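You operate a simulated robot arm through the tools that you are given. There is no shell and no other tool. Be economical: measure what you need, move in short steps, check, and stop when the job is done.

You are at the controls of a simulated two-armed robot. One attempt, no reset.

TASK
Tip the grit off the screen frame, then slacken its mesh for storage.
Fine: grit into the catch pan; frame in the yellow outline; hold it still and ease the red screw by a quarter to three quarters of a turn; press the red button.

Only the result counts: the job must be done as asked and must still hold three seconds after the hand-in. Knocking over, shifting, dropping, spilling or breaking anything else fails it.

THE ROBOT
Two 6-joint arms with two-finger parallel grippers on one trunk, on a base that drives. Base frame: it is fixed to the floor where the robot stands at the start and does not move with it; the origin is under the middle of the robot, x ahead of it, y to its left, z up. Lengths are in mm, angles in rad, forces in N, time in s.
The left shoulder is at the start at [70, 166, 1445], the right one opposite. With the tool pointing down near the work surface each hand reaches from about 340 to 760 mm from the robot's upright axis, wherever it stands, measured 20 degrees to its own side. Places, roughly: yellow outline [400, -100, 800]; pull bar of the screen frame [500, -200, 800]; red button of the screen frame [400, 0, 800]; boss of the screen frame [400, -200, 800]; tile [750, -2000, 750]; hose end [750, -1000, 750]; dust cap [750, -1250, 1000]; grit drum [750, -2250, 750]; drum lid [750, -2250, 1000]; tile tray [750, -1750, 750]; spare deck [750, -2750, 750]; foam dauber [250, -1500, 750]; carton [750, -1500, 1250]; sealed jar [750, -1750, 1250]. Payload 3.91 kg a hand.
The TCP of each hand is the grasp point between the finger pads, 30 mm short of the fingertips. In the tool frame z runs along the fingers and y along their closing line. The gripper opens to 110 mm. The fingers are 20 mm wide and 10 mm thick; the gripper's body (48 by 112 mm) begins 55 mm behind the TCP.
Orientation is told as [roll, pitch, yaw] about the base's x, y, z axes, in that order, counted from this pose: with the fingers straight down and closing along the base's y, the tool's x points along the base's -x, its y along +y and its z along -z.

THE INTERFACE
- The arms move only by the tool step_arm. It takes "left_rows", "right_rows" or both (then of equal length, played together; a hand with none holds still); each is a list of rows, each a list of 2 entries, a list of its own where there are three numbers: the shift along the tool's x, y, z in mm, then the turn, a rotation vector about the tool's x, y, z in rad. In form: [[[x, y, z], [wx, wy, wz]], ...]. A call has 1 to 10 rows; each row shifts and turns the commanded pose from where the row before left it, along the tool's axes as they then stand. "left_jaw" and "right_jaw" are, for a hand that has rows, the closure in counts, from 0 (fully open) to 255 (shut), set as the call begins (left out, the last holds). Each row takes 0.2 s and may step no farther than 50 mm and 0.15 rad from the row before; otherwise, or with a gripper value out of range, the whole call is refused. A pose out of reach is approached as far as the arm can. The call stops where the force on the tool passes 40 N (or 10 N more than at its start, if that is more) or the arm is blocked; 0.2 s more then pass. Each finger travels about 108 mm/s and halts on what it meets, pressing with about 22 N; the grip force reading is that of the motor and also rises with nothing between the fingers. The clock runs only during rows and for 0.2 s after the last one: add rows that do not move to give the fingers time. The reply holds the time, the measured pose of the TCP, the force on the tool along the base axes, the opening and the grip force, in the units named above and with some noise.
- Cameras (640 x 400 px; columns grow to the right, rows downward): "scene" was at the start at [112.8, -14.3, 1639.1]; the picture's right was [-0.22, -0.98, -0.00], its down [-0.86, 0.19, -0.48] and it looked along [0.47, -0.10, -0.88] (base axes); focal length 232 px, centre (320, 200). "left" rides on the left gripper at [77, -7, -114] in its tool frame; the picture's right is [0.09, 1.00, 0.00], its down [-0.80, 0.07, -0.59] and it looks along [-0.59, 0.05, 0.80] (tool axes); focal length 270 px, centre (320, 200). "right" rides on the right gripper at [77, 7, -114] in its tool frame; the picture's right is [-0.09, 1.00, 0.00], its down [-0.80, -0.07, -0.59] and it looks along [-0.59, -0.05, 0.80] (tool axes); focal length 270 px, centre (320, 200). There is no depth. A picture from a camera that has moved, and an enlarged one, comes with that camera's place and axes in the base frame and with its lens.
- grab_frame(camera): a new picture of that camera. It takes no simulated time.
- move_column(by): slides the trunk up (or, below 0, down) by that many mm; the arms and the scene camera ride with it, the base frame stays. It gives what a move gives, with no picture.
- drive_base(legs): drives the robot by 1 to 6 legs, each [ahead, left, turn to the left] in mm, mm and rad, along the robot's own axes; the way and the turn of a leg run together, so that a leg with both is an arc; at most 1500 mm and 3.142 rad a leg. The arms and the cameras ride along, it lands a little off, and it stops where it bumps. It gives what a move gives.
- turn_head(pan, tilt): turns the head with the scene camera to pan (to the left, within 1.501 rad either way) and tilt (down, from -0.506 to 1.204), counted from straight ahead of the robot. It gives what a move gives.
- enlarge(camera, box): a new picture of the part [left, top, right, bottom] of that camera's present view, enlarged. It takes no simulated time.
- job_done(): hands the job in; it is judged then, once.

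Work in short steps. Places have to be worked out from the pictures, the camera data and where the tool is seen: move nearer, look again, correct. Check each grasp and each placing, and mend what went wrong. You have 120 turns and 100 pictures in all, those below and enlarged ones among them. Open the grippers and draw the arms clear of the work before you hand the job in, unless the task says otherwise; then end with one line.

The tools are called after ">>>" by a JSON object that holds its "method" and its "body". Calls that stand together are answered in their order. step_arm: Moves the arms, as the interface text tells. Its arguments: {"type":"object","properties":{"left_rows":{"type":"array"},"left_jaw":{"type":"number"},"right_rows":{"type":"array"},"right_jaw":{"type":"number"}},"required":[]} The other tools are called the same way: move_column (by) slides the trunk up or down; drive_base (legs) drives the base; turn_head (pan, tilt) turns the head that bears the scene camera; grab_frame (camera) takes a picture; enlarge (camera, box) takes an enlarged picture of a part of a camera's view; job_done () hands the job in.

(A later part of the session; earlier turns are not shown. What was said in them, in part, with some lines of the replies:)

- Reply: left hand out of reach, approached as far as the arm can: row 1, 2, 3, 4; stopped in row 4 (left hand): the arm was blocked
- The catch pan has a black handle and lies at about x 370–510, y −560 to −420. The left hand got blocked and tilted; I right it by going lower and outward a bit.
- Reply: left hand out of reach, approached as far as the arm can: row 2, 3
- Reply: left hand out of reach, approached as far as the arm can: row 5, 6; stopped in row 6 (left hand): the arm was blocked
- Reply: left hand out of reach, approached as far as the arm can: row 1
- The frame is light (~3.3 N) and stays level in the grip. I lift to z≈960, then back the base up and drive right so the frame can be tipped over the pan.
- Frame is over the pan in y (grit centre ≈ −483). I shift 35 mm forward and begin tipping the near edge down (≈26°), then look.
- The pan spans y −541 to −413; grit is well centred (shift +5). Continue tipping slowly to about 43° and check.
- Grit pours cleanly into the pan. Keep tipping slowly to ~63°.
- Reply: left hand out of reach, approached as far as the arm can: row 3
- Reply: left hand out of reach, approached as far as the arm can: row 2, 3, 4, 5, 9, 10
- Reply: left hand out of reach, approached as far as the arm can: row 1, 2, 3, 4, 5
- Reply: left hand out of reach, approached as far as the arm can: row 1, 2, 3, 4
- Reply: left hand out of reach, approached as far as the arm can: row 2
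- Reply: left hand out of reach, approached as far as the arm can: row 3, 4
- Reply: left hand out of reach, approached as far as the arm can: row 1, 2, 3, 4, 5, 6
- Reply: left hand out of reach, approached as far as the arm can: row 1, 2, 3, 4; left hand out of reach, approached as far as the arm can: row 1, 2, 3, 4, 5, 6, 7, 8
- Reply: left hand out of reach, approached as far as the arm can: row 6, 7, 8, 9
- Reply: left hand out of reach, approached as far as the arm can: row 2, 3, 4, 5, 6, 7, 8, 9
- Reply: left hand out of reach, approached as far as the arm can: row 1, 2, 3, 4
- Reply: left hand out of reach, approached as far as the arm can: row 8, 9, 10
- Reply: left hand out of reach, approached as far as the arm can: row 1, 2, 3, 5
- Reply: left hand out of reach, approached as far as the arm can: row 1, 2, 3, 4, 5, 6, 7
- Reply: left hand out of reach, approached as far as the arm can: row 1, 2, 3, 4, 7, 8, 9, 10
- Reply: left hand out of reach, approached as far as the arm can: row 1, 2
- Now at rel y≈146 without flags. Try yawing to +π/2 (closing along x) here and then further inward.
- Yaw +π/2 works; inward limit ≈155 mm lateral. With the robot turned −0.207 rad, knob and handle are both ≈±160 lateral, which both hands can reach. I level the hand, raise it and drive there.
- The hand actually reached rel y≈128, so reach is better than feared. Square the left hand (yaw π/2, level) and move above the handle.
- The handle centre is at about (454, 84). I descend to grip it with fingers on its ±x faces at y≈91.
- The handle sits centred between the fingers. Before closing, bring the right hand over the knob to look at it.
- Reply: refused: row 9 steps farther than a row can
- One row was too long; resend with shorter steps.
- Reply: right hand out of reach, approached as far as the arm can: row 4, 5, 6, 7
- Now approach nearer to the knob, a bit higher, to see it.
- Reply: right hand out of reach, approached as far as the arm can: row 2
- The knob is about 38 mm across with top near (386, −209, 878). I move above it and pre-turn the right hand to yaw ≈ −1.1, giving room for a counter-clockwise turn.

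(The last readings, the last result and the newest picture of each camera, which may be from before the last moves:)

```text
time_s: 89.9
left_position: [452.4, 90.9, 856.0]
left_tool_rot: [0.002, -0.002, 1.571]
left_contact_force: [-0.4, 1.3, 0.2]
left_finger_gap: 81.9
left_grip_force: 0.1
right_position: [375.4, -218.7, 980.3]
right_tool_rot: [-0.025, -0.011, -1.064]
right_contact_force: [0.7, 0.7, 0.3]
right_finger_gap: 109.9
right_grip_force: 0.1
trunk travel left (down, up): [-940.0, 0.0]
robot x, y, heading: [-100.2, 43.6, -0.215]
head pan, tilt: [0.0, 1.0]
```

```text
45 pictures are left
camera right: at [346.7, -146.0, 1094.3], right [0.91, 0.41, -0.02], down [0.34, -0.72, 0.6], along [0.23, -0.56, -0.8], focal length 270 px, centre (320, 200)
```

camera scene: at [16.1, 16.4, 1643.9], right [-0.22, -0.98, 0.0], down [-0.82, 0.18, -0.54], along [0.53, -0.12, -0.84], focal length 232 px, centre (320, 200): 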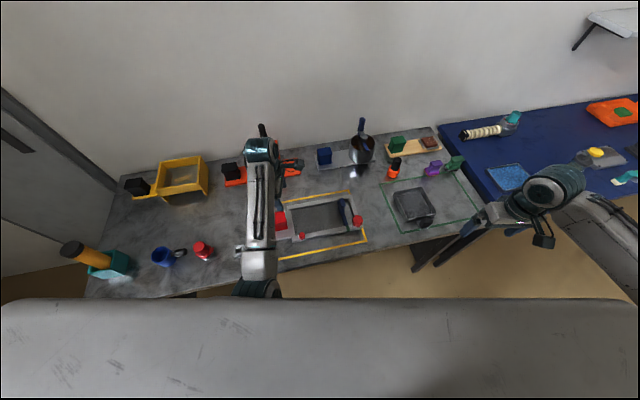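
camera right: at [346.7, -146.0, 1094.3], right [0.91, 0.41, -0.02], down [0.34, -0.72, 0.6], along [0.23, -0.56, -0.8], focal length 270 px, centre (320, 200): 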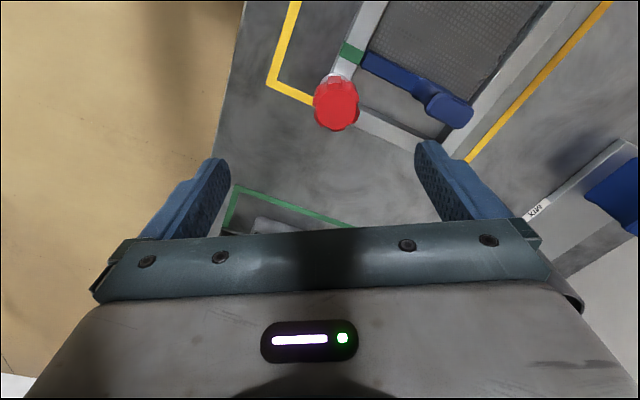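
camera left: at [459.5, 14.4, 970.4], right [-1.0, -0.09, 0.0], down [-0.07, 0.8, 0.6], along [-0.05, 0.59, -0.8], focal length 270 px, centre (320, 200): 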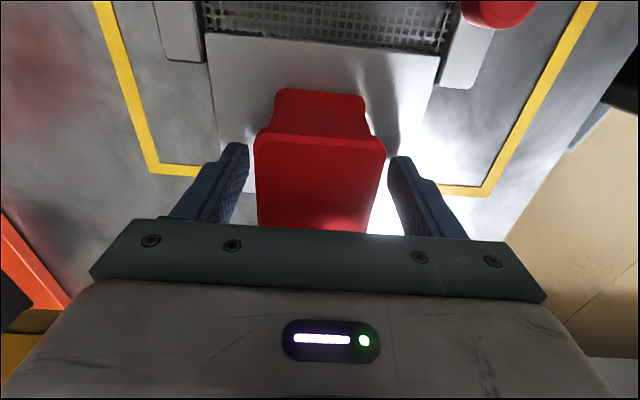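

Reachable. Align to the knob centre (~(384, −208)) and descend to z≈912 for a check.

>>> {"method": "step_arm", "body": {"right_rows": [[[5, 13, 20], [-0.025, 0.011, 0]], [[0, 0, 24], [0, 0, 0]], [[0, 0, 24], [0, 0, 0]], [[0, 0, 0], [0, 0, 0]]]}}

>>> {"method": "grab_frame", "body": {"camera": "right"}}

```text
time_s: 90.9
left_position: [452.8, 90.1, 853.7]
left_tool_rot: [0.001, -0.001, 1.57]
left_contact_force: [1.2, 0.5, -0.1]
left_finger_gap: 82.1
left_grip_force: 0.1
right_position: [395.2, -201.2, 920.7]
right_tool_rot: [0.023, 0.0, -1.056]
right_contact_force: [0.3, 0.7, 0.3]
right_finger_gap: 109.6
right_grip_force: 0.1
trunk travel left (down, up): [-940.0, 0.0]
robot x, y, heading: [-100.1, 45.1, -0.219]
head pan, tilt: [0.0, 1.0]
```

```text
44 pictures are left
camera right: at [362.0, -131.9, 1035.3], right [0.91, 0.41, 0.02], down [0.32, -0.74, 0.59], along [0.26, -0.53, -0.81], focal length 270 px, centre (320, 200)
```

right: 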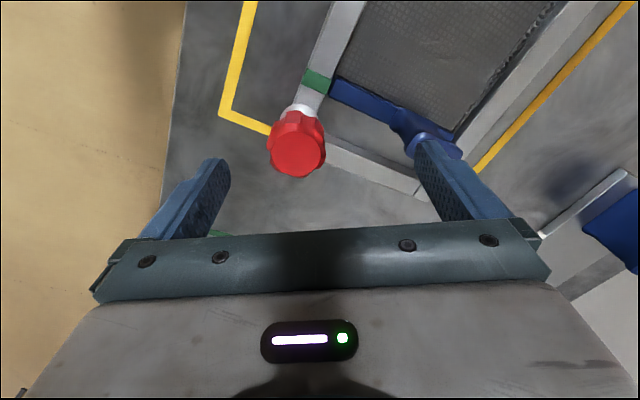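

Knob centre confirmed at (385, −208); the hand overshot by (10, 7). Correct, narrow the jaw to ~56 mm to clear the blue lug.

>>> {"method": "step_arm", "body": {"right_rows": [[[-1, -12, 0], [0.02, 0, 0]], [[0, 0, 0], [0, 0, 0]], [[0, 0, 10], [0, 0, 0]], [[0, 0, 0], [0, 0, 0]]], "right_jaw": 125}}

>>> {"method": "grab_frame", "body": {"camera": "right"}}

```text
time_s: 91.9
left_position: [451.6, 90.5, 856.2]
left_tool_rot: [-0.001, -0.002, 1.571]
left_contact_force: [1.4, 0.5, 0.3]
left_finger_gap: 81.7
left_grip_force: 0.1
right_position: [383.3, -198.3, 910.1]
right_tool_rot: [0.007, 0.014, -1.052]
right_contact_force: [0.3, -0.3, -0.4]
right_finger_gap: 56.3
right_grip_force: 0.0
trunk travel left (down, up): [-940.0, 0.0]
robot x, y, heading: [-101.4, 42.0, -0.22]
head pan, tilt: [0.0, 1.0]
```

```text
43 pictures are left
camera right: at [352.1, -129.7, 1025.4], right [0.91, 0.42, 0.01], down [0.34, -0.74, 0.58], along [0.25, -0.53, -0.81], focal length 270 px, centre (320, 200)
```

right: 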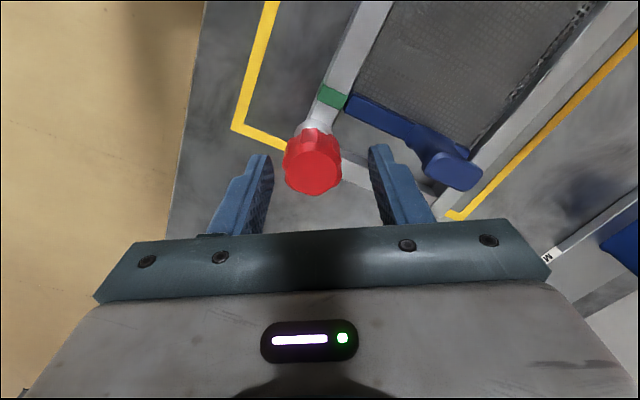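

Knob needs about −8 tool-x and −3 tool-y. Apply, then check again at slightly lower height.

>>> {"method": "step_arm", "body": {"right_rows": [[[-8, -3, 0], [0.007, -0.012, 0]], [[0, 0, 0], [0, 0, 0]], [[0, 0, 10], [0, 0, 0]], [[0, 0, 0], [0, 0, 0]], [[0, 0, 0], [0, 0, 0]]]}}

>>> {"method": "grab_frame", "body": {"camera": "right"}}

```text
time_s: 93.1
left_position: [452.4, 90.2, 854.6]
left_tool_rot: [0.001, -0.003, 1.572]
left_contact_force: [-0.7, 0.3, -0.2]
left_finger_gap: 82.1
left_grip_force: 0.0
right_position: [384.6, -197.1, 900.0]
right_tool_rot: [0.009, 0.018, -1.049]
right_contact_force: [0.5, -0.6, 0.4]
right_finger_gap: 56.0
right_grip_force: 0.0
trunk travel left (down, up): [-940.0, 0.0]
robot x, y, heading: [-101.4, 39.6, -0.22]
head pan, tilt: [0.0, 1.0]
```

```text
42 pictures are left
camera right: at [352.6, -128.4, 1015.8], right [0.91, 0.42, 0.01], down [0.34, -0.74, 0.58], along [0.25, -0.52, -0.81], focal length 270 px, centre (320, 200)
```

right: 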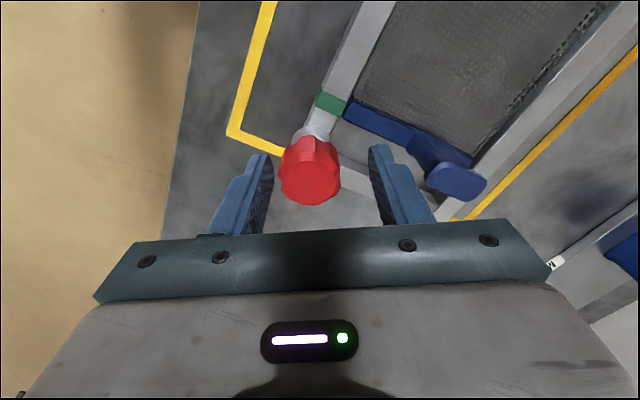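

The right hand is at its inward limit (rel y −125) while the left has room. I raise the right hand, shift the base 25 mm to its left and re-centre both hands.

>>> {"method": "step_arm", "body": {"right_rows": [[[0, 0, -20], [0, 0, 0]], [[0, 0, -10], [0, 0, 0]]]}}

>>> {"method": "drive_base", "body": {"legs": [[-4, 25, 0]]}}

>>> {"method": "step_arm", "body": {"left_rows": [[[0, 0, 0], [0, 0, 0]], [[0, 0, 0], [0, 0, 0]]]}}

```text
time_s: 93.7
left_position: [452.6, 90.2, 855.2]
left_tool_rot: [0.001, -0.001, 1.57]
left_contact_force: [-0.5, -0.3, 0.1]
left_finger_gap: 81.9
left_grip_force: 0.1
right_position: [380.6, -203.8, 925.0]
right_tool_rot: [-0.001, 0.012, -1.052]
right_contact_force: [0.5, 0.7, -0.5]
right_finger_gap: 56.0
right_grip_force: 0.0
trunk travel left (down, up): [-940.0, 0.0]
robot x, y, heading: [-98.7, 40.9, -0.224]
head pan, tilt: [0.0, 1.0]
```

```text
time_s: 94.5
left_position: [452.9, 110.7, 856.3]
left_tool_rot: [0.001, -0.007, 1.569]
left_contact_force: [0.1, -0.3, -0.4]
left_finger_gap: 81.9
left_grip_force: 0.1
right_position: [383.1, -184.3, 925.0]
right_tool_rot: [0.004, 0.014, -1.052]
right_contact_force: [-0.2, -1.3, 0.2]
right_finger_gap: 56.1
right_grip_force: 0.0
trunk travel left (down, up): [-940.0, 0.0]
robot x, y, heading: [-97.9, 64.4, -0.223]
head pan, tilt: [0.0, 1.0]
```

```text
time_s: 95.1
left_position: [453.9, 112.8, 856.4]
left_tool_rot: [0.0, -0.003, 1.571]
left_contact_force: [-0.3, -0.6, -0.3]
left_finger_gap: 82.2
left_grip_force: 0.0
right_position: [384.1, -181.1, 926.1]
right_tool_rot: [0.0, 0.01, -1.054]
right_contact_force: [0.3, -0.1, -0.1]
right_finger_gap: 55.9
right_grip_force: 0.1
trunk travel left (down, up): [-940.0, 0.0]
robot x, y, heading: [-96.5, 67.1, -0.219]
head pan, tilt: [0.0, 1.0]
```

Re-centre the left hand on the handle (and close), and move the right hand over the knob.

>>> {"method": "step_arm", "body": {"left_rows": [[[12, 0, 0], [0, 0, 0]], [[11, 0, 3], [0, 0, 0]], [[0, 0, 0], [0, 0, 0]], [[0, 0, 0], [0, 0, 0]]], "right_rows": [[[-12, -6, 0], [0, 0, 0]], [[-12, -6, 0], [0, -0.01, 0]], [[0, 0, 0], [0, 0, 0]], [[0, 0, 0], [0, 0, 0]]]}}

>>> {"method": "grab_frame", "body": {"camera": "right"}}

>>> {"method": "grab_frame", "body": {"camera": "left"}}

```text
time_s: 96.1
left_position: [453.7, 92.3, 853.0]
left_tool_rot: [0.0, 0.001, 1.572]
left_contact_force: [0.8, -0.2, 0.8]
left_finger_gap: 81.9
left_grip_force: 0.1
right_position: [388.4, -204.4, 925.2]
right_tool_rot: [0.0, 0.001, -1.053]
right_contact_force: [-0.9, 0.3, -0.5]
right_finger_gap: 56.0
right_grip_force: 0.0
trunk travel left (down, up): [-940.0, 0.0]
robot x, y, heading: [-99.0, 69.4, -0.219]
head pan, tilt: [0.0, 1.0]
```

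```text
41 pictures are left
camera right: at [355.5, -134.6, 1040.1], right [0.91, 0.42, 0.0], down [0.34, -0.73, 0.6], along [0.25, -0.54, -0.8], focal length 270 px, centre (320, 200)
```

right: 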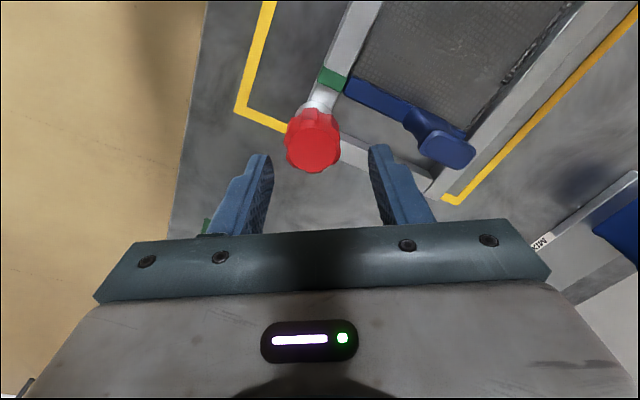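

```text
40 pictures are left
camera left: at [462.8, 16.7, 968.2], right [-1.0, -0.09, 0.0], down [-0.07, 0.8, 0.6], along [-0.05, 0.59, -0.8], focal length 270 px, centre (320, 200)
```

left: 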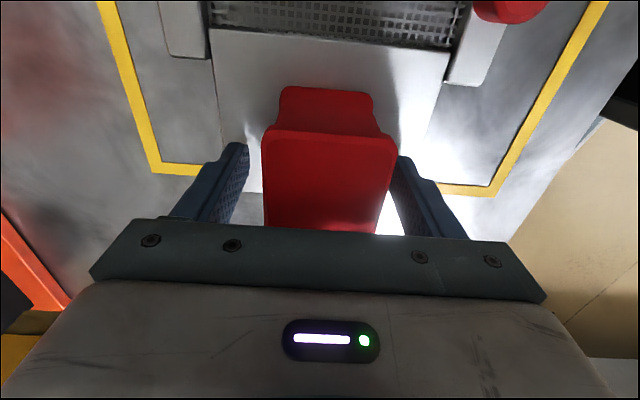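

Fine-centre: left +3.5 (tool y), right −5.5 (tool y); then close the left hand on the handle.

>>> {"method": "step_arm", "body": {"left_rows": [[[0, 3.5, 0], [0, 0, 0]], [[0, 0, 0], [0, 0, 0]]], "right_rows": [[[0, -5.5, 0], [0, 0, 0]], [[0, 0, 0], [0, 0, 0]]]}}

>>> {"method": "step_arm", "body": {"left_rows": [[[0, 0, 0], [0, 0, 0]], [[0, 0, 0], [0, 0, 0]], [[0, 0, 0], [0, 0, 0]]], "left_jaw": 255}}

>>> {"method": "grab_frame", "body": {"camera": "right"}}

```text
time_s: 96.7
left_position: [450.3, 91.0, 852.1]
left_tool_rot: [0.001, 0.0, 1.573]
left_contact_force: [-0.1, 0.3, 1.1]
left_finger_gap: 81.9
left_grip_force: 0.0
right_position: [381.6, -207.9, 926.4]
right_tool_rot: [0.0, 0.0, -1.051]
right_contact_force: [0.2, 0.8, 0.3]
right_finger_gap: 55.9
right_grip_force: 0.1
trunk travel left (down, up): [-940.0, 0.0]
robot x, y, heading: [-97.5, 67.7, -0.215]
head pan, tilt: [0.0, 1.0]
```

```text
time_s: 97.5
left_position: [451.8, 91.3, 852.4]
left_tool_rot: [0.0, -0.001, 1.57]
left_contact_force: [0.7, 0.9, -0.7]
left_finger_gap: 49.8
left_grip_force: 21.3
right_position: [381.5, -209.3, 925.5]
right_tool_rot: [0.0, 0.001, -1.052]
right_contact_force: [0.2, 0.6, 0.0]
right_finger_gap: 56.0
right_grip_force: 0.0
trunk travel left (down, up): [-940.0, 0.0]
robot x, y, heading: [-95.2, 69.0, -0.222]
head pan, tilt: [0.0, 1.0]
```

```text
39 pictures are left
camera right: at [349.8, -138.2, 1040.1], right [0.91, 0.42, 0.0], down [0.34, -0.73, 0.59], along [0.25, -0.54, -0.8], focal length 270 px, centre (320, 200)
```

right: 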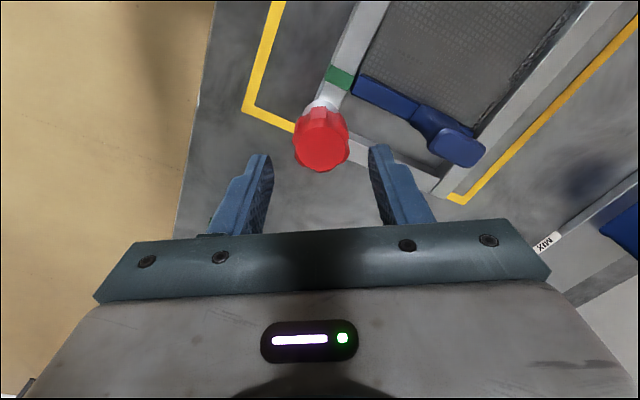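

The left hand holds the handle (49.8 mm, waist), and the knob is centred under the right hand. Descend 50 mm around the knob.

>>> {"method": "step_arm", "body": {"right_rows": [[[0, 0, 15], [0, 0, 0]], [[0, 0, 15], [0, 0, 0]], [[0, 0, 10], [0, 0, 0]], [[0, 0, 9], [0, 0, 0]], [[0, 0, 0], [0, 0, 0]]]}}

>>> {"method": "grab_frame", "body": {"camera": "right"}}

>>> {"method": "enlarge", "body": {"camera": "scene", "box": [270, 160, 390, 260]}}

```text
time_s: 98.7
left_position: [453.0, 91.8, 851.7]
left_tool_rot: [0.0, -0.001, 1.57]
left_contact_force: [0.3, 0.4, -0.4]
left_finger_gap: 49.6
left_grip_force: 22.1
right_position: [382.6, -208.7, 876.6]
right_tool_rot: [0.0, 0.0, -1.054]
right_contact_force: [0.6, 0.3, 0.2]
right_finger_gap: 56.2
right_grip_force: 0.1
trunk travel left (down, up): [-940.0, 0.0]
robot x, y, heading: [-99.1, 65.9, -0.22]
head pan, tilt: [0.0, 1.0]
```

```text
38 pictures are left
camera right: at [349.3, -138.8, 991.0], right [0.91, 0.42, 0.0], down [0.34, -0.73, 0.59], along [0.25, -0.54, -0.8], focal length 270 px, centre (320, 200)
```

right: 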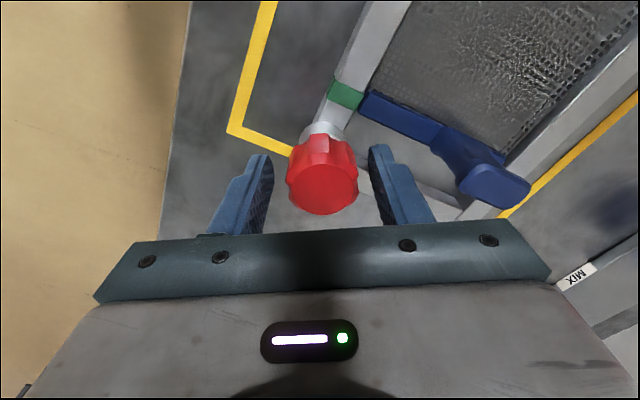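

```text
4.00 times, centred on (330, 210) of scene
camera zoom: at [17.9, 41.8, 1643.8], right [-0.22, -0.98, 0.0], down [-0.82, 0.18, -0.54], along [0.53, -0.12, -0.84], focal length 930 px, centre (280, 160)
```

zoom: 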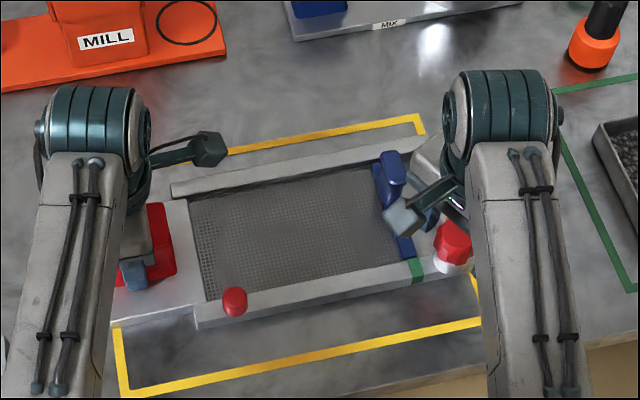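

Fingertips are ~30 mm below the knob top, no contact. Close the right hand on the knob.

>>> {"method": "step_arm", "body": {"right_rows": [[[0, 0, 0], [0, 0, 0]], [[0, 0, 0], [0, 0, 0]], [[0, 0, 0], [0, 0, 0]]], "right_jaw": 255}}

>>> {"method": "grab_frame", "body": {"camera": "right"}}

```text
time_s: 99.5
left_position: [450.9, 91.5, 852.1]
left_tool_rot: [-0.001, 0.0, 1.571]
left_contact_force: [-1.7, -2.6, 0.8]
left_finger_gap: 49.7
left_grip_force: 22.6
right_position: [381.7, -208.5, 876.9]
right_tool_rot: [-0.001, 0.0, -1.052]
right_contact_force: [2.5, 3.3, -0.3]
right_finger_gap: 39.0
right_grip_force: 22.0
trunk travel left (down, up): [-940.0, 0.0]
robot x, y, heading: [-99.6, 66.9, -0.216]
head pan, tilt: [0.0, 1.0]
```

```text
36 pictures are left
camera right: at [349.3, -138.6, 991.2], right [0.91, 0.42, 0.0], down [0.34, -0.73, 0.59], along [0.25, -0.54, -0.8], focal length 270 px, centre (320, 200)
```

right: 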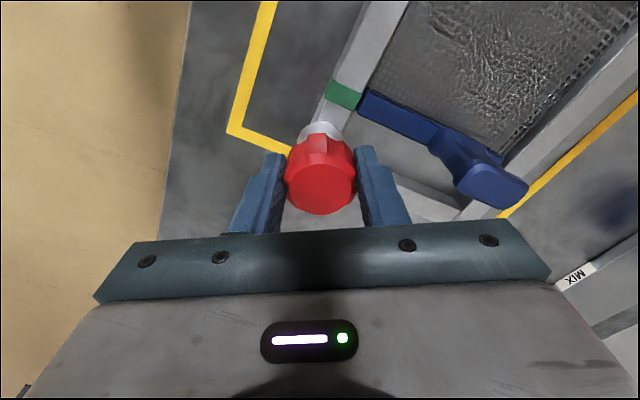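

Gripped (39 mm). Turn counter-clockwise a first 0.36 rad and watch forces.

>>> {"method": "step_arm", "body": {"right_rows": [[[0, 0, 0], [0, 0, -0.12]], [[0, 0, 0], [0, 0, -0.12]], [[0, 0, 0], [0, 0, -0.12]], [[0, 0, 0], [0, 0, 0]]]}}

>>> {"method": "grab_frame", "body": {"camera": "right"}}

```text
time_s: 100.5
left_position: [452.1, 93.2, 852.8]
left_tool_rot: [0.0, -0.004, 1.571]
left_contact_force: [2.5, 11.7, -1.0]
left_finger_gap: 50.1
left_grip_force: 22.0
right_position: [380.7, -208.1, 877.0]
right_tool_rot: [-0.001, -0.002, -0.692]
right_contact_force: [-2.6, -11.3, -1.3]
right_finger_gap: 38.8
right_grip_force: 22.4
trunk travel left (down, up): [-940.0, 0.0]
robot x, y, heading: [-99.9, 65.1, -0.219]
head pan, tilt: [0.0, 1.0]
```

```text
35 pictures are left
camera right: at [326.0, -153.4, 991.4], right [0.7, 0.71, 0.0], down [0.57, -0.56, 0.6], along [0.42, -0.42, -0.8], focal length 270 px, centre (320, 200)
```

right: 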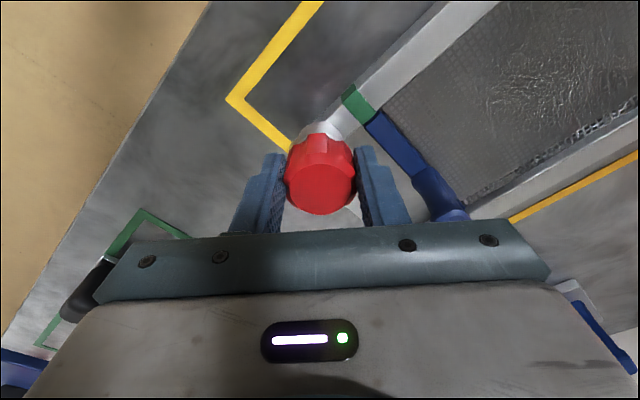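

The knob follows the hand; forces ~11 N along y. Continue with slight relief.

>>> {"method": "step_arm", "body": {"right_rows": [[[-0.6, -0.8, 0], [0, 0, -0.12]], [[0, 0, 0], [0, 0, -0.12]], [[0, 0, 0], [0, 0, -0.12]], [[0, 0, 0], [0, 0, -0.12]], [[0, 0, 0], [0, 0, 0]]]}}

>>> {"method": "grab_frame", "body": {"camera": "right"}}

```text
time_s: 101.7
left_position: [452.0, 91.9, 852.6]
left_tool_rot: [0.002, -0.001, 1.571]
left_contact_force: [5.7, 11.7, 0.0]
left_finger_gap: 50.0
left_grip_force: 22.0
right_position: [382.5, -209.6, 876.7]
right_tool_rot: [-0.002, 0.0, -0.212]
right_contact_force: [-5.8, -13.0, 0.2]
right_finger_gap: 39.0
right_grip_force: 21.8
trunk travel left (down, up): [-940.0, 0.0]
robot x, y, heading: [-96.9, 69.5, -0.221]
head pan, tilt: [0.0, 1.0]
```

```text
34 pictures are left
camera right: at [307.5, -186.8, 991.8], right [0.29, 0.96, 0.0], down [0.77, -0.24, 0.59], along [0.57, -0.18, -0.8], focal length 270 px, centre (320, 200)
```

right: 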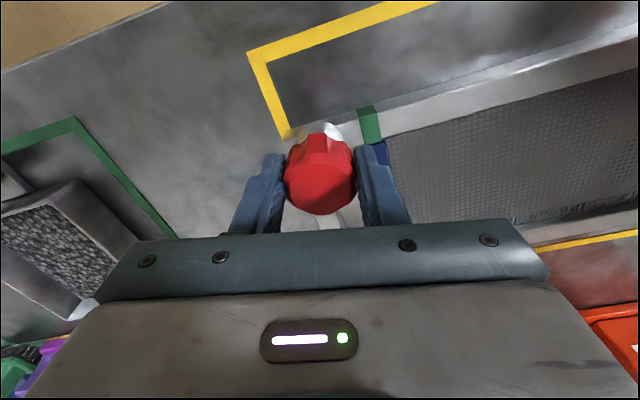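

0.84 rad turned, forces moderate. Continue.

>>> {"method": "step_arm", "body": {"right_rows": [[[-0.3, -1, 0], [0, 0, -0.12]], [[0, 0, 0], [0, 0, -0.12]], [[0, 0, 0], [0, 0, -0.12]], [[0, 0, 0], [0, 0, -0.12]], [[0, 0, 0], [0, 0, -0.12]], [[0, 0, 0], [0, 0, 0]]]}}

>>> {"method": "grab_frame", "body": {"camera": "right"}}

```text
time_s: 103.1
left_position: [451.7, 92.1, 852.7]
left_tool_rot: [-0.001, -0.003, 1.571]
left_contact_force: [4.8, 14.1, -0.1]
left_finger_gap: 50.1
left_grip_force: 22.0
right_position: [381.8, -211.4, 877.1]
right_tool_rot: [-0.001, 0.0, 0.389]
right_contact_force: [-2.4, -15.0, 3.4]
right_finger_gap: 38.9
right_grip_force: 21.8
trunk travel left (down, up): [-940.0, 0.0]
robot x, y, heading: [-99.3, 67.5, -0.222]
head pan, tilt: [0.0, 1.0]
```

```text
33 pictures are left
camera right: at [307.9, -233.8, 992.1], right [-0.3, 0.95, 0.0], down [0.77, 0.24, 0.59], along [0.57, 0.18, -0.8], focal length 270 px, centre (320, 200)
```

right: 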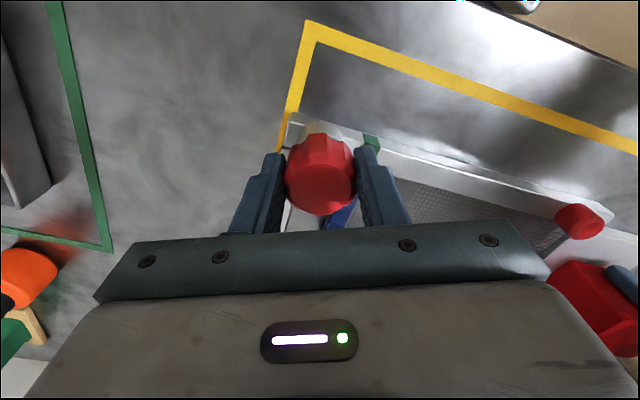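

1.44 rad turned by the hand; the y forces are the torque reaction. Enlarge the knob to check that it isn't slipping.

>>> {"method": "enlarge", "body": {"camera": "right", "box": [260, 110, 380, 230]}}

>>> {"method": "step_arm", "body": {"right_rows": [[[0, 0, 0], [0, 0, -0.12]], [[0, 0, 0], [0, 0, -0.12]], [[0, 0, 0], [0, 0, -0.12]], [[0, 0, 0], [0, 0, 0]]]}}

>>> {"method": "enlarge", "body": {"camera": "right", "box": [260, 110, 380, 230]}}

```text
3.33 times, centred on (320, 170) of right
camera zoom: at [307.9, -233.8, 992.1], right [-0.3, 0.95, 0.0], down [0.77, 0.24, 0.59], along [0.57, 0.18, -0.8], focal length 901 px, centre (320, 300)
```

zoom: 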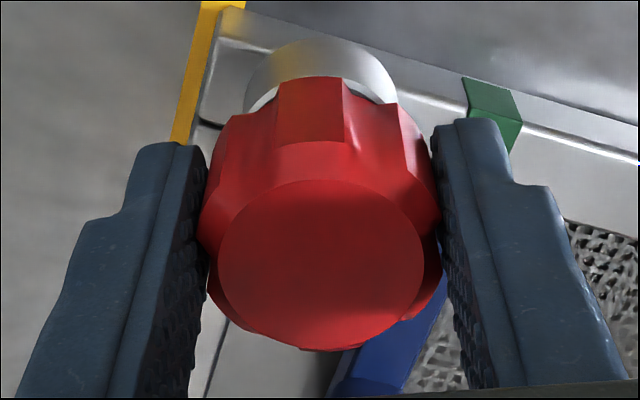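

```text
time_s: 104.1
left_position: [450.9, 92.9, 852.5]
left_tool_rot: [0.0, -0.003, 1.571]
left_contact_force: [4.3, 18.5, -2.3]
left_finger_gap: 50.1
left_grip_force: 22.1
right_position: [382.2, -209.6, 878.3]
right_tool_rot: [-0.002, 0.0, 0.75]
right_contact_force: [-3.0, -19.3, 8.6]
right_finger_gap: 38.9
right_grip_force: 21.4
trunk travel left (down, up): [-940.0, 0.0]
robot x, y, heading: [-100.1, 66.2, -0.224]
head pan, tilt: [0.0, 1.0]
```

```text
3.33 times, centred on (320, 170) of right
camera zoom: at [321.2, -257.5, 991.8], right [-0.61, 0.79, 0.0], down [0.63, 0.5, 0.59], along [0.47, 0.36, -0.8], focal length 901 px, centre (320, 300)
```

zoom: 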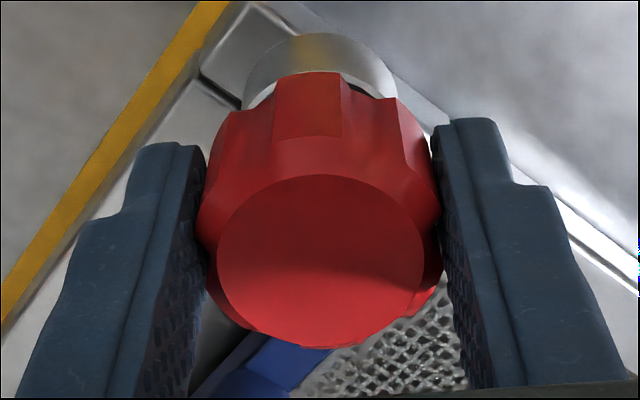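

The lobes stay fixed relative to the fingers, so the screw follows: 1.80 rad so far, and it rises as it loosens. Turn a further ~0.75 rad, easing upward slightly.

>>> {"method": "step_arm", "body": {"right_rows": [[[0, 0, -0.8], [0, 0, -0.125]], [[0, 0, -0.3], [0, 0, -0.125]], [[0, 0, -0.3], [0, 0, -0.125]], [[0, 0, -0.3], [0, 0, -0.125]], [[0, 0, -0.3], [0, 0, -0.125]], [[0, 0, -0.3], [0, 0, -0.125]], [[0, 0, 0], [0, 0, 0]]]}}

>>> {"method": "grab_frame", "body": {"camera": "right"}}

>>> {"method": "enlarge", "body": {"camera": "right", "box": [260, 110, 380, 230]}}

```text
time_s: 105.7
left_position: [451.9, 90.8, 853.0]
left_tool_rot: [0.001, 0.001, 1.57]
left_contact_force: [4.2, 7.8, 1.4]
left_finger_gap: 50.0
left_grip_force: 22.2
right_position: [381.3, -210.0, 879.0]
right_tool_rot: [0.002, -0.002, 1.5]
right_contact_force: [-4.1, -7.0, -3.5]
right_finger_gap: 38.6
right_grip_force: 22.1
trunk travel left (down, up): [-940.0, 0.0]
robot x, y, heading: [-98.2, 70.1, -0.216]
head pan, tilt: [0.0, 1.0]
```

```text
30 pictures are left
camera right: at [369.4, -286.5, 993.9], right [-0.99, 0.16, 0.0], down [0.13, 0.79, 0.59], along [0.09, 0.59, -0.8], focal length 270 px, centre (320, 200)
```

right: 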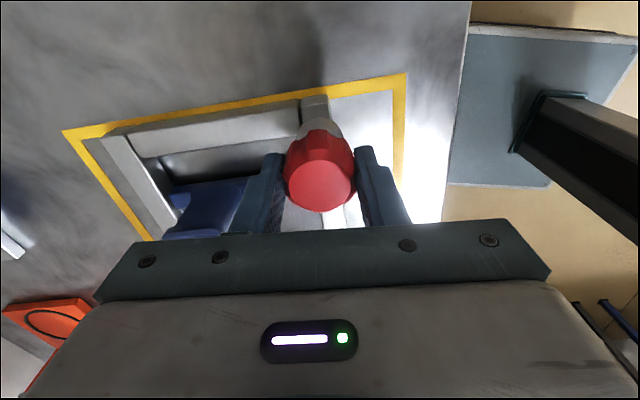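

```text
3.33 times, centred on (320, 170) of right
camera zoom: at [369.4, -286.5, 993.9], right [-0.99, 0.16, 0.0], down [0.13, 0.79, 0.59], along [0.09, 0.59, -0.8], focal length 901 px, centre (320, 300)
```

zoom: 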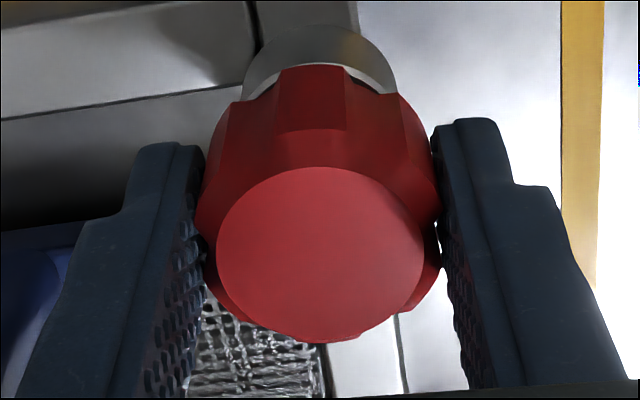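

Total ≈ 2.55 rad (0.41 turn). Release the knob with a small opening and raise the right hand.

>>> {"method": "step_arm", "body": {"right_rows": [[[0, 0, 0], [0, 0, 0]], [[0, 0, 0], [0, 0, 0]], [[0, 0, -15], [0, 0, 0]], [[0, 0, -25], [0, 0, 0]], [[0, 0, -35], [0, 0, 0]], [[0, 0, -35], [0, 0, 0]]], "right_jaw": 139}}

>>> {"method": "grab_frame", "body": {"camera": "right"}}

```text
time_s: 107.1
left_position: [451.3, 91.2, 851.9]
left_tool_rot: [0.0, -0.001, 1.571]
left_contact_force: [-0.8, -0.8, 0.1]
left_finger_gap: 49.8
left_grip_force: 22.2
right_position: [380.4, -211.3, 991.4]
right_tool_rot: [-0.001, 0.0, 1.496]
right_contact_force: [-0.8, 0.1, 0.3]
right_finger_gap: 49.8
right_grip_force: 0.1
trunk travel left (down, up): [-940.0, 0.0]
robot x, y, heading: [-100.9, 68.5, -0.218]
head pan, tilt: [0.0, 1.0]
```

```text
28 pictures are left
camera right: at [368.7, -287.6, 1105.4], right [-0.99, 0.16, 0.0], down [0.13, 0.79, 0.59], along [0.1, 0.59, -0.8], focal length 270 px, centre (320, 200)
```

right: 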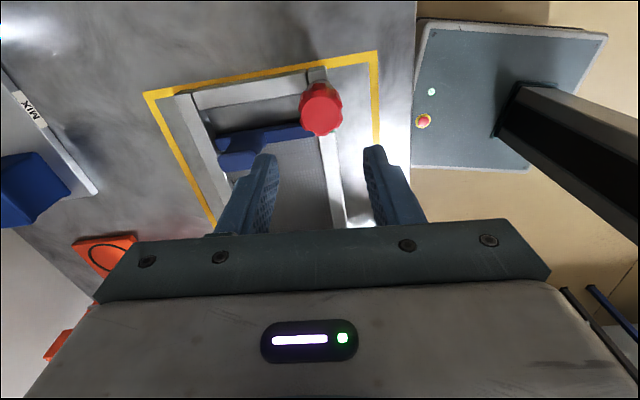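

The frame sits inside the outline. Release the handle with the left hand and raise it.

>>> {"method": "step_arm", "body": {"left_rows": [[[0, 0, 0], [0, 0, 0]], [[0, 0, 0], [0, 0, 0]], [[0, 0, -20], [0, 0, 0]], [[0, 0, -40], [0, 0, 0]], [[0, 0, -45], [0, 0, 0]], [[0, 0, -40], [0, 0, 0]]], "left_jaw": 65}}

>>> {"method": "grab_frame", "body": {"camera": "left"}}

>>> {"method": "enlarge", "body": {"camera": "scene", "box": [260, 160, 400, 270]}}

```text
time_s: 108.5
left_position: [448.4, 101.8, 993.5]
left_tool_rot: [0.002, -0.015, 1.574]
left_contact_force: [-0.5, 0.3, -0.2]
left_finger_gap: 81.8
left_grip_force: 0.0
right_position: [380.7, -211.4, 989.9]
right_tool_rot: [0.002, 0.0, 1.5]
right_contact_force: [0.1, 0.9, -0.2]
right_finger_gap: 50.2
right_grip_force: 0.1
trunk travel left (down, up): [-940.0, 0.0]
robot x, y, heading: [-96.7, 68.1, -0.216]
head pan, tilt: [0.0, 1.0]
```

```text
27 pictures are left
camera left: at [456.3, 24.6, 1107.4], right [-1.0, -0.09, 0.0], down [-0.07, 0.79, 0.61], along [-0.06, 0.6, -0.8], focal length 270 px, centre (320, 200)
```

left: 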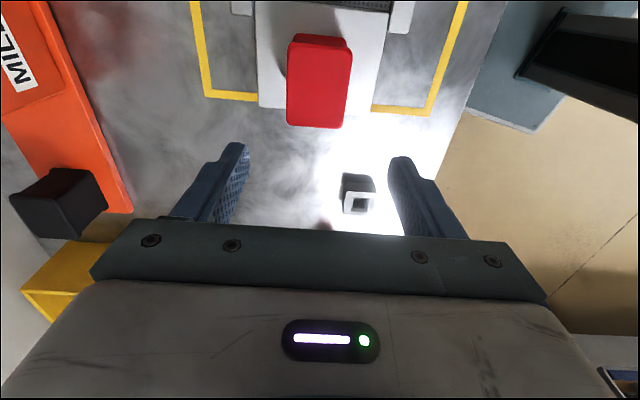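

```text
3.64 times, centred on (330, 215) of scene
camera zoom: at [17.4, 42.1, 1643.8], right [-0.22, -0.98, 0.0], down [-0.82, 0.18, -0.54], along [0.53, -0.12, -0.84], focal length 845 px, centre (284, 146)
```

zoom: 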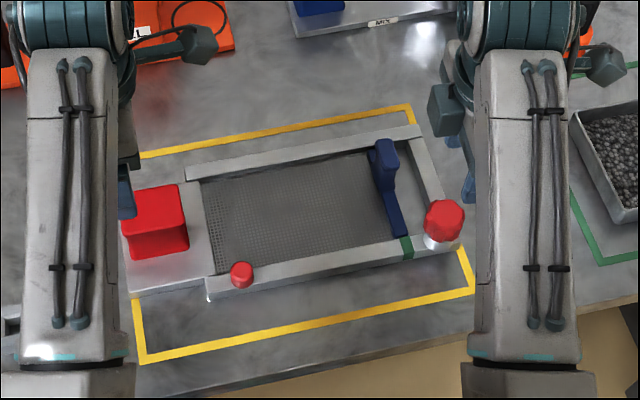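

The plate edge sits right on the outer line edge while the other end has ~4 mm spare; I'll regrip and slide the frame 2.5 mm to −y. First come down above the handle.

>>> {"method": "step_arm", "body": {"left_rows": [[[0, 0, 40], [0, 0, 0]], [[0, 0, 38], [0, 0, 0]], [[0, 0, 0], [0, 0, 0]]]}}

>>> {"method": "grab_frame", "body": {"camera": "left"}}

```text
time_s: 109.3
left_position: [451.5, 95.0, 919.7]
left_tool_rot: [-0.003, 0.001, 1.571]
left_contact_force: [0.1, -1.1, 0.7]
left_finger_gap: 82.0
left_grip_force: 0.1
right_position: [381.1, -209.9, 990.6]
right_tool_rot: [-0.001, 0.001, 1.499]
right_contact_force: [-0.2, -0.7, -0.3]
right_finger_gap: 50.2
right_grip_force: 0.1
trunk travel left (down, up): [-940.0, 0.0]
robot x, y, heading: [-97.3, 66.0, -0.217]
head pan, tilt: [0.0, 1.0]
```

```text
25 pictures are left
camera left: at [459.1, 19.0, 1034.4], right [-1.0, -0.09, 0.0], down [-0.07, 0.8, 0.59], along [-0.05, 0.59, -0.8], focal length 270 px, centre (320, 200)
```

left: 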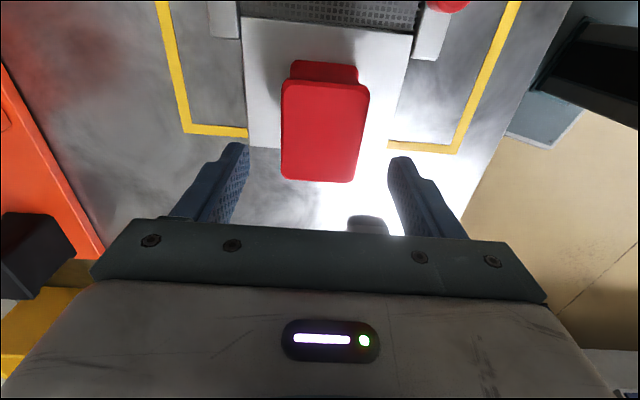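

Centred. Descend, close, slide 2.5 mm toward −y.

>>> {"method": "step_arm", "body": {"left_rows": [[[0, 1, 25], [0, 0, 0]], [[0, 0, 25], [0, 0, 0]], [[0, 0, 16], [0, 0, 0]], [[0, 0, 0], [0, 0, 0]]]}}

>>> {"method": "step_arm", "body": {"left_rows": [[[0, 0, 0], [0, 0, 0]], [[0, 0, 0], [0, 0, 0]], [[0, 0, 0], [0, 0, 0]], [[0, 0, 0], [0, 0, 0]]], "left_jaw": 255}}

>>> {"method": "step_arm", "body": {"left_rows": [[[1.3, 0, 0], [0, 0, 0]], [[1.2, 0, 0], [0, 0, 0]], [[0, 0, 0], [0, 0, 0]], [[0, 0, 0], [0, 0, 0]]]}}

```text
time_s: 110.3
left_position: [448.5, 94.1, 853.4]
left_tool_rot: [-0.001, -0.002, 1.572]
left_contact_force: [-0.2, 0.0, 0.2]
left_finger_gap: 82.0
left_grip_force: 0.1
right_position: [382.1, -212.9, 990.6]
right_tool_rot: [-0.001, 0.001, 1.499]
right_contact_force: [-0.7, 0.3, 0.0]
right_finger_gap: 49.9
right_grip_force: 0.0
trunk travel left (down, up): [-940.0, 0.0]
robot x, y, heading: [-95.8, 66.2, -0.221]
head pan, tilt: [0.0, 1.0]
```

```text
time_s: 111.3
left_position: [448.9, 95.2, 853.4]
left_tool_rot: [0.0, -0.001, 1.571]
left_contact_force: [0.7, 1.1, 0.3]
left_finger_gap: 49.7
left_grip_force: 22.2
right_position: [381.5, -211.5, 991.4]
right_tool_rot: [0.0, 0.0, 1.501]
right_contact_force: [0.2, 0.2, 0.4]
right_finger_gap: 49.9
right_grip_force: 0.1
trunk travel left (down, up): [-940.0, 0.0]
robot x, y, heading: [-103.7, 71.2, -0.219]
head pan, tilt: [0.0, 1.0]
```

```text
time_s: 112.3
left_position: [449.0, 92.6, 854.0]
left_tool_rot: [0.0, 0.0, 1.572]
left_contact_force: [0.2, -0.2, -0.2]
left_finger_gap: 49.9
left_grip_force: 22.0
right_position: [380.9, -212.0, 990.9]
right_tool_rot: [0.001, 0.0, 1.498]
right_contact_force: [-0.9, 0.0, -0.1]
right_finger_gap: 50.0
right_grip_force: 0.1
trunk travel left (down, up): [-940.0, 0.0]
robot x, y, heading: [-99.3, 67.4, -0.211]
head pan, tilt: [0.0, 1.0]
```

Slid by ~2.6 mm. Release and raise the left hand.

>>> {"method": "step_arm", "body": {"left_rows": [[[0, 0, 0], [0, 0, 0]], [[0, 0, 0], [0, 0, 0]], [[0, 0, -20], [0, 0, 0]], [[0, 0, -40], [0, 0, 0]], [[0, 0, -45], [0, 0, 0]], [[0, 0, -40], [0, 0, 0]]], "left_jaw": 65}}

>>> {"method": "drive_base", "body": {"legs": [[0, -130, 0]]}}

>>> {"method": "step_arm", "body": {"left_rows": [[[0, 0, 0], [0, 0, 0]], [[0, 0, 0], [0, 0, 0]], [[0, 0, 0], [0, 0, 0]], [[0, 0, 0], [0, 0, 0]], [[0, 0, 0], [0, 0, 0]]], "left_jaw": 255}}

>>> {"method": "grab_frame", "body": {"camera": "left"}}

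```text
time_s: 113.7
left_position: [447.9, 102.2, 991.5]
left_tool_rot: [0.004, -0.022, 1.576]
left_contact_force: [-0.3, 0.1, 0.4]
left_finger_gap: 82.0
left_grip_force: 0.0
right_position: [381.4, -211.7, 991.1]
right_tool_rot: [0.0, 0.0, 1.5]
right_contact_force: [-0.2, 0.0, -0.1]
right_finger_gap: 50.1
right_grip_force: 0.0
trunk travel left (down, up): [-940.0, 0.0]
robot x, y, heading: [-100.5, 69.3, -0.222]
head pan, tilt: [0.0, 1.0]
```

```text
time_s: 115.0
left_position: [423.3, -22.8, 993.6]
left_tool_rot: [0.002, -0.021, 1.574]
left_contact_force: [-0.5, -0.2, 0.3]
left_finger_gap: 81.8
left_grip_force: 0.1
right_position: [351.7, -337.4, 990.6]
right_tool_rot: [0.0, 0.001, 1.498]
right_contact_force: [0.0, 0.3, 0.8]
right_finger_gap: 49.9
right_grip_force: 0.0
trunk travel left (down, up): [-940.0, 0.0]
robot x, y, heading: [-129.5, -56.4, -0.224]
head pan, tilt: [0.0, 1.0]
```

```text
time_s: 116.2
left_position: [422.0, -23.2, 993.4]
left_tool_rot: [0.0, -0.023, 1.574]
left_contact_force: [-0.7, 0.5, -0.3]
left_finger_gap: 0.1
left_grip_force: 21.7
right_position: [351.6, -337.4, 992.4]
right_tool_rot: [-0.001, 0.001, 1.495]
right_contact_force: [0.1, 1.2, -0.9]
right_finger_gap: 50.4
right_grip_force: 0.0
trunk travel left (down, up): [-940.0, 0.0]
robot x, y, heading: [-126.0, -56.3, -0.22]
head pan, tilt: [0.0, 1.0]
```

```text
24 pictures are left
camera left: at [430.5, -101.7, 1107.5], right [-1.0, -0.09, 0.0], down [-0.07, 0.79, 0.61], along [-0.05, 0.61, -0.79], focal length 270 px, centre (320, 200)
```

left: 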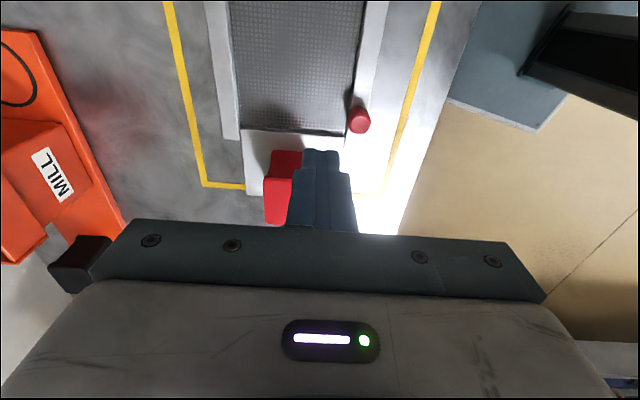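

The button is near (383, 0), top z≈838. Move the closed left fingertips above it and down to tip height ≈ 878.

>>> {"method": "step_arm", "body": {"left_rows": [[[-12, 20, 0], [0, 0.01, 0]], [[-11, 19, 0], [0, 0, 0]], [[0, 0, 30], [0, 0, 0]], [[0, 0, 30], [0, 0, 0]], [[0, 0, 25], [0, 0, 0]], [[0, 0, 0], [0, 0, 0]]]}}

>>> {"method": "grab_frame", "body": {"camera": "left"}}

```text
time_s: 117.6
left_position: [381.2, 2.2, 907.8]
left_tool_rot: [0.002, -0.01, 1.575]
left_contact_force: [0.7, 0.1, 0.0]
left_finger_gap: 0.0
left_grip_force: 22.5
right_position: [352.2, -338.0, 990.3]
right_tool_rot: [0.001, -0.001, 1.495]
right_contact_force: [0.5, 0.1, -0.4]
right_finger_gap: 49.9
right_grip_force: 0.0
trunk travel left (down, up): [-940.0, 0.0]
robot x, y, heading: [-125.9, -55.5, -0.227]
head pan, tilt: [0.0, 1.0]
```

```text
23 pictures are left
camera left: at [389.6, -75.6, 1022.0], right [-1.0, -0.09, 0.0], down [-0.07, 0.79, 0.6], along [-0.05, 0.6, -0.8], focal length 270 px, centre (320, 200)
```

left: 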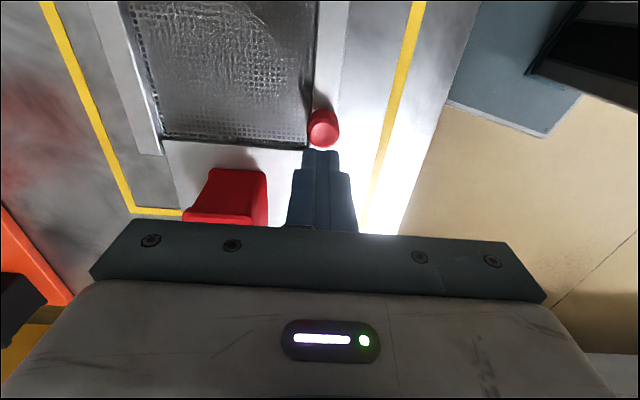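

The button lies directly under the fingertips. Lower to just above it, then press in small steps.

>>> {"method": "step_arm", "body": {"left_rows": [[[1, 0, 15], [0, 0.008, 0]], [[0, 0, 15], [0, 0, 0]], [[0, 0, 5], [0, 0, 0]], [[0, 0, 3], [0, 0, 0]], [[0, 0, 0], [0, 0, 0]]]}}

>>> {"method": "grab_frame", "body": {"camera": "left"}}

```text
time_s: 118.8
left_position: [382.1, -0.6, 870.7]
left_tool_rot: [0.0, -0.004, 1.574]
left_contact_force: [-0.4, -0.1, -0.3]
left_finger_gap: 0.0
left_grip_force: 21.7
right_position: [352.7, -338.2, 991.2]
right_tool_rot: [0.0, 0.002, 1.496]
right_contact_force: [0.4, -0.4, 0.0]
right_finger_gap: 50.3
right_grip_force: 0.0
trunk travel left (down, up): [-940.0, 0.0]
robot x, y, heading: [-128.9, -57.3, -0.222]
head pan, tilt: [0.0, 1.0]
```

```text
22 pictures are left
camera left: at [390.0, -76.0, 985.4], right [-1.0, -0.09, 0.0], down [-0.07, 0.8, 0.6], along [-0.05, 0.59, -0.8], focal length 270 px, centre (320, 200)
```

left: 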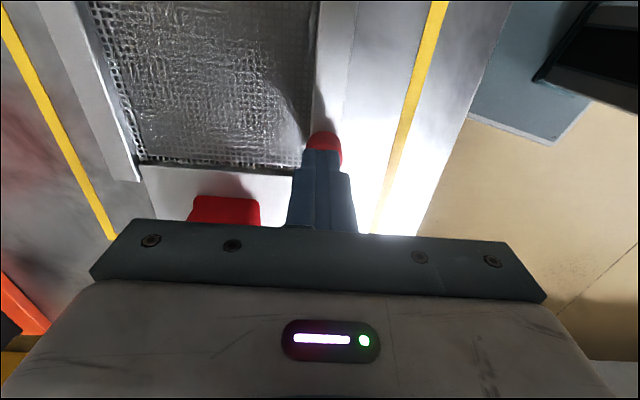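

Tips are right over the button with no contact yet. Press down in 3 mm steps.

>>> {"method": "step_arm", "body": {"left_rows": [[[0, 1, 3], [0, 0, 0]], [[0, 0, 3], [0, 0, 0]], [[0, 0, 3], [0, 0, 0]]]}}

```text
time_s: 119.6
left_position: [382.2, -1.0, 863.5]
left_tool_rot: [0.0, -0.003, 1.573]
left_contact_force: [0.3, 1.9, 2.9]
left_finger_gap: 0.0
left_grip_force: 22.1
right_position: [352.4, -338.0, 990.5]
right_tool_rot: [0.002, 0.0, 1.496]
right_contact_force: [0.1, -0.2, -0.6]
right_finger_gap: 49.9
right_grip_force: 0.1
trunk travel left (down, up): [-940.0, 0.0]
robot x, y, heading: [-130.0, -56.2, -0.221]
head pan, tilt: [0.0, 1.0]
```

Contact begins (3 N). Continue pressing.

>>> {"method": "step_arm", "body": {"left_rows": [[[0, 0, 2], [0, 0, 0]], [[0, 0, 2], [0, 0, 0]], [[0, 0, 2], [0, 0, 0]], [[0, 0, 0], [0, 0, 0]]]}}

```text
time_s: 120.6
left_position: [380.0, -0.3, 860.4]
left_tool_rot: [-0.006, -0.001, 1.575]
left_contact_force: [2.1, 5.7, 33.7]
left_finger_gap: 0.3
left_grip_force: 22.0
right_position: [348.8, -338.1, 992.7]
right_tool_rot: [-0.002, 0.001, 1.495]
right_contact_force: [-0.5, -0.4, 0.7]
right_finger_gap: 49.9
right_grip_force: 0.0
trunk travel left (down, up): [-940.0, 0.0]
robot x, y, heading: [-126.0, -57.9, -0.223]
head pan, tilt: [0.0, 1.0]
```

The button bottomed out at ~34 N. Retract upward and look at the result.

>>> {"method": "step_arm", "body": {"left_rows": [[[0, 0, -6], [0, 0, 0]], [[0, 0, -25], [0, 0, 0]], [[0, 0, -40], [0, 0, 0]], [[0, 0, -40], [0, 0, 0]], [[0, 0, 0], [0, 0, 0]]]}}

>>> {"method": "grab_frame", "body": {"camera": "left"}}

>>> {"method": "enlarge", "body": {"camera": "scene", "box": [200, 150, 360, 270]}}

```text
time_s: 121.8
left_position: [381.1, -1.2, 965.1]
left_tool_rot: [0.003, -0.004, 1.575]
left_contact_force: [-0.6, 1.3, -0.1]
left_finger_gap: 0.0
left_grip_force: 22.5
right_position: [352.3, -337.4, 990.6]
right_tool_rot: [0.001, 0.002, 1.496]
right_contact_force: [0.1, -0.3, 1.0]
right_finger_gap: 50.5
right_grip_force: 0.0
trunk travel left (down, up): [-940.0, 0.0]
robot x, y, heading: [-128.5, -59.1, -0.223]
head pan, tilt: [0.0, 1.0]
```

```text
21 pictures are left
camera left: at [389.1, -78.6, 1080.7], right [-1.0, -0.09, 0.0], down [-0.07, 0.8, 0.6], along [-0.06, 0.59, -0.8], focal length 270 px, centre (320, 200)
```

left: 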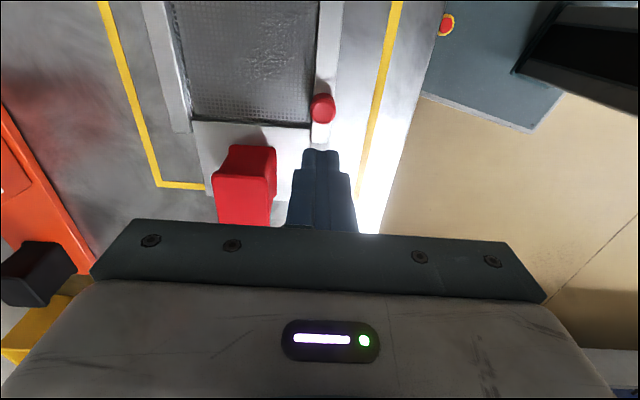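

```text
3.33 times, centred on (280, 210) of scene
camera zoom: at [-10.8, -84.0, 1643.9], right [-0.22, -0.98, 0.0], down [-0.82, 0.18, -0.54], along [0.53, -0.12, -0.84], focal length 775 px, centre (453, 167)
```

zoom: 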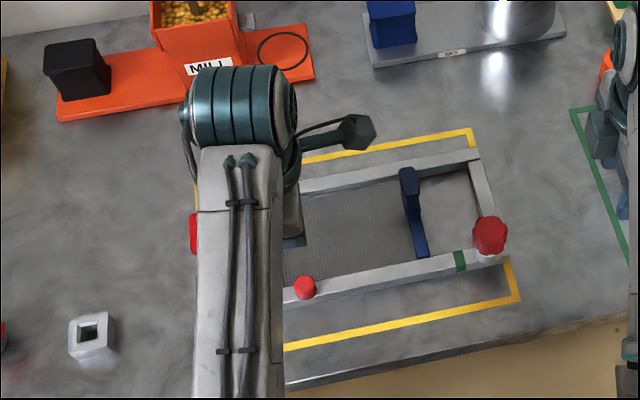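

The blue bar has moved off the green mark — the mesh released. Open both grippers and back the robot away.

>>> {"method": "step_arm", "body": {"left_rows": [[[0, 0, -20], [0, 0, 0]], [[0, 0, 0], [0, 0, 0]], [[0, 0, 0], [0, 0, 0]], [[0, 0, 0], [0, 0, 0]]], "right_rows": [[[0, 0, -20], [0, 0, 0]], [[0, 0, 0], [0, 0, 0]], [[0, 0, 0], [0, 0, 0]], [[0, 0, 0], [0, 0, 0]]], "left_jaw": 0, "right_jaw": 0}}

>>> {"method": "drive_base", "body": {"legs": [[-350, 0, 0]]}}

>>> {"method": "grab_frame", "body": {"camera": "scene"}}

>>> {"method": "enlarge", "body": {"camera": "scene", "box": [230, 80, 430, 200]}}

```text
time_s: 122.8
left_position: [381.7, -2.4, 986.0]
left_tool_rot: [0.001, -0.004, 1.573]
left_contact_force: [-0.3, 0.7, -0.5]
left_finger_gap: 110.0
left_grip_force: 0.0
right_position: [352.3, -336.3, 1011.2]
right_tool_rot: [-0.003, 0.001, 1.495]
right_contact_force: [0.4, -0.6, -0.2]
right_finger_gap: 109.9
right_grip_force: 0.1
trunk travel left (down, up): [-940.0, 0.0]
robot x, y, heading: [-126.1, -59.3, -0.221]
head pan, tilt: [0.0, 1.0]
```

```text
time_s: 125.0
left_position: [49.9, 71.3, 984.2]
left_tool_rot: [0.002, -0.002, 1.572]
left_contact_force: [-0.4, -0.6, -0.4]
left_finger_gap: 110.0
left_grip_force: 0.1
right_position: [21.2, -263.2, 1008.6]
right_tool_rot: [-0.002, 0.002, 1.494]
right_contact_force: [0.1, 0.7, -0.5]
right_finger_gap: 110.0
right_grip_force: 0.0
trunk travel left (down, up): [-940.0, 0.0]
robot x, y, heading: [-458.0, 17.6, -0.22]
head pan, tilt: [0.0, 1.0]
```

```text
19 pictures are left
camera scene: at [-340.4, -9.8, 1643.6], right [-0.22, -0.98, 0.0], down [-0.82, 0.19, -0.54], along [0.53, -0.12, -0.84], focal length 232 px, centre (320, 200)
```

scene: 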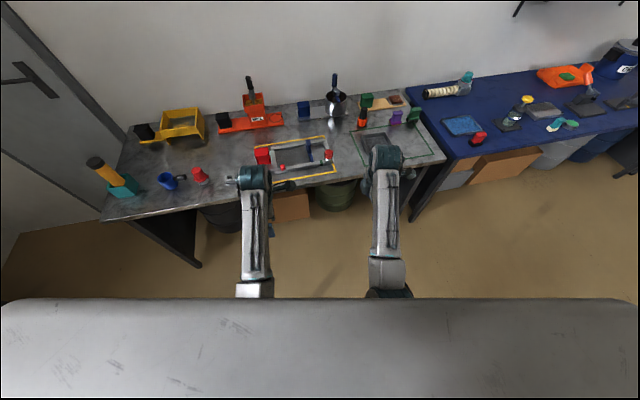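

```text
3.20 times, centred on (330, 140) of scene
camera zoom: at [-340.4, -9.8, 1643.6], right [-0.22, -0.98, 0.0], down [-0.82, 0.19, -0.54], along [0.53, -0.12, -0.84], focal length 744 px, centre (288, 392)
```

zoom: 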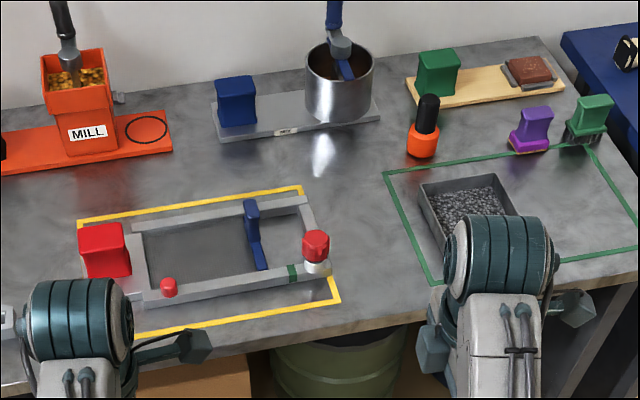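

The grit is in the pan, the frame is inside the outline, the mesh has slackened with the bar shifted off the green mark, and both arms are clear. Handing in.

>>> {"method": "job_done", "body": {}}

```text
The job is handed in.
```

The job is handed in. The grit is in the catch pan and the frame is in the yellow outline. I held the frame and eased the red screw about 0.4 of a turn. I pressed the red button, and the blue bar moved as the mesh slackened. Both grippers are open and the arms are clear of the work.
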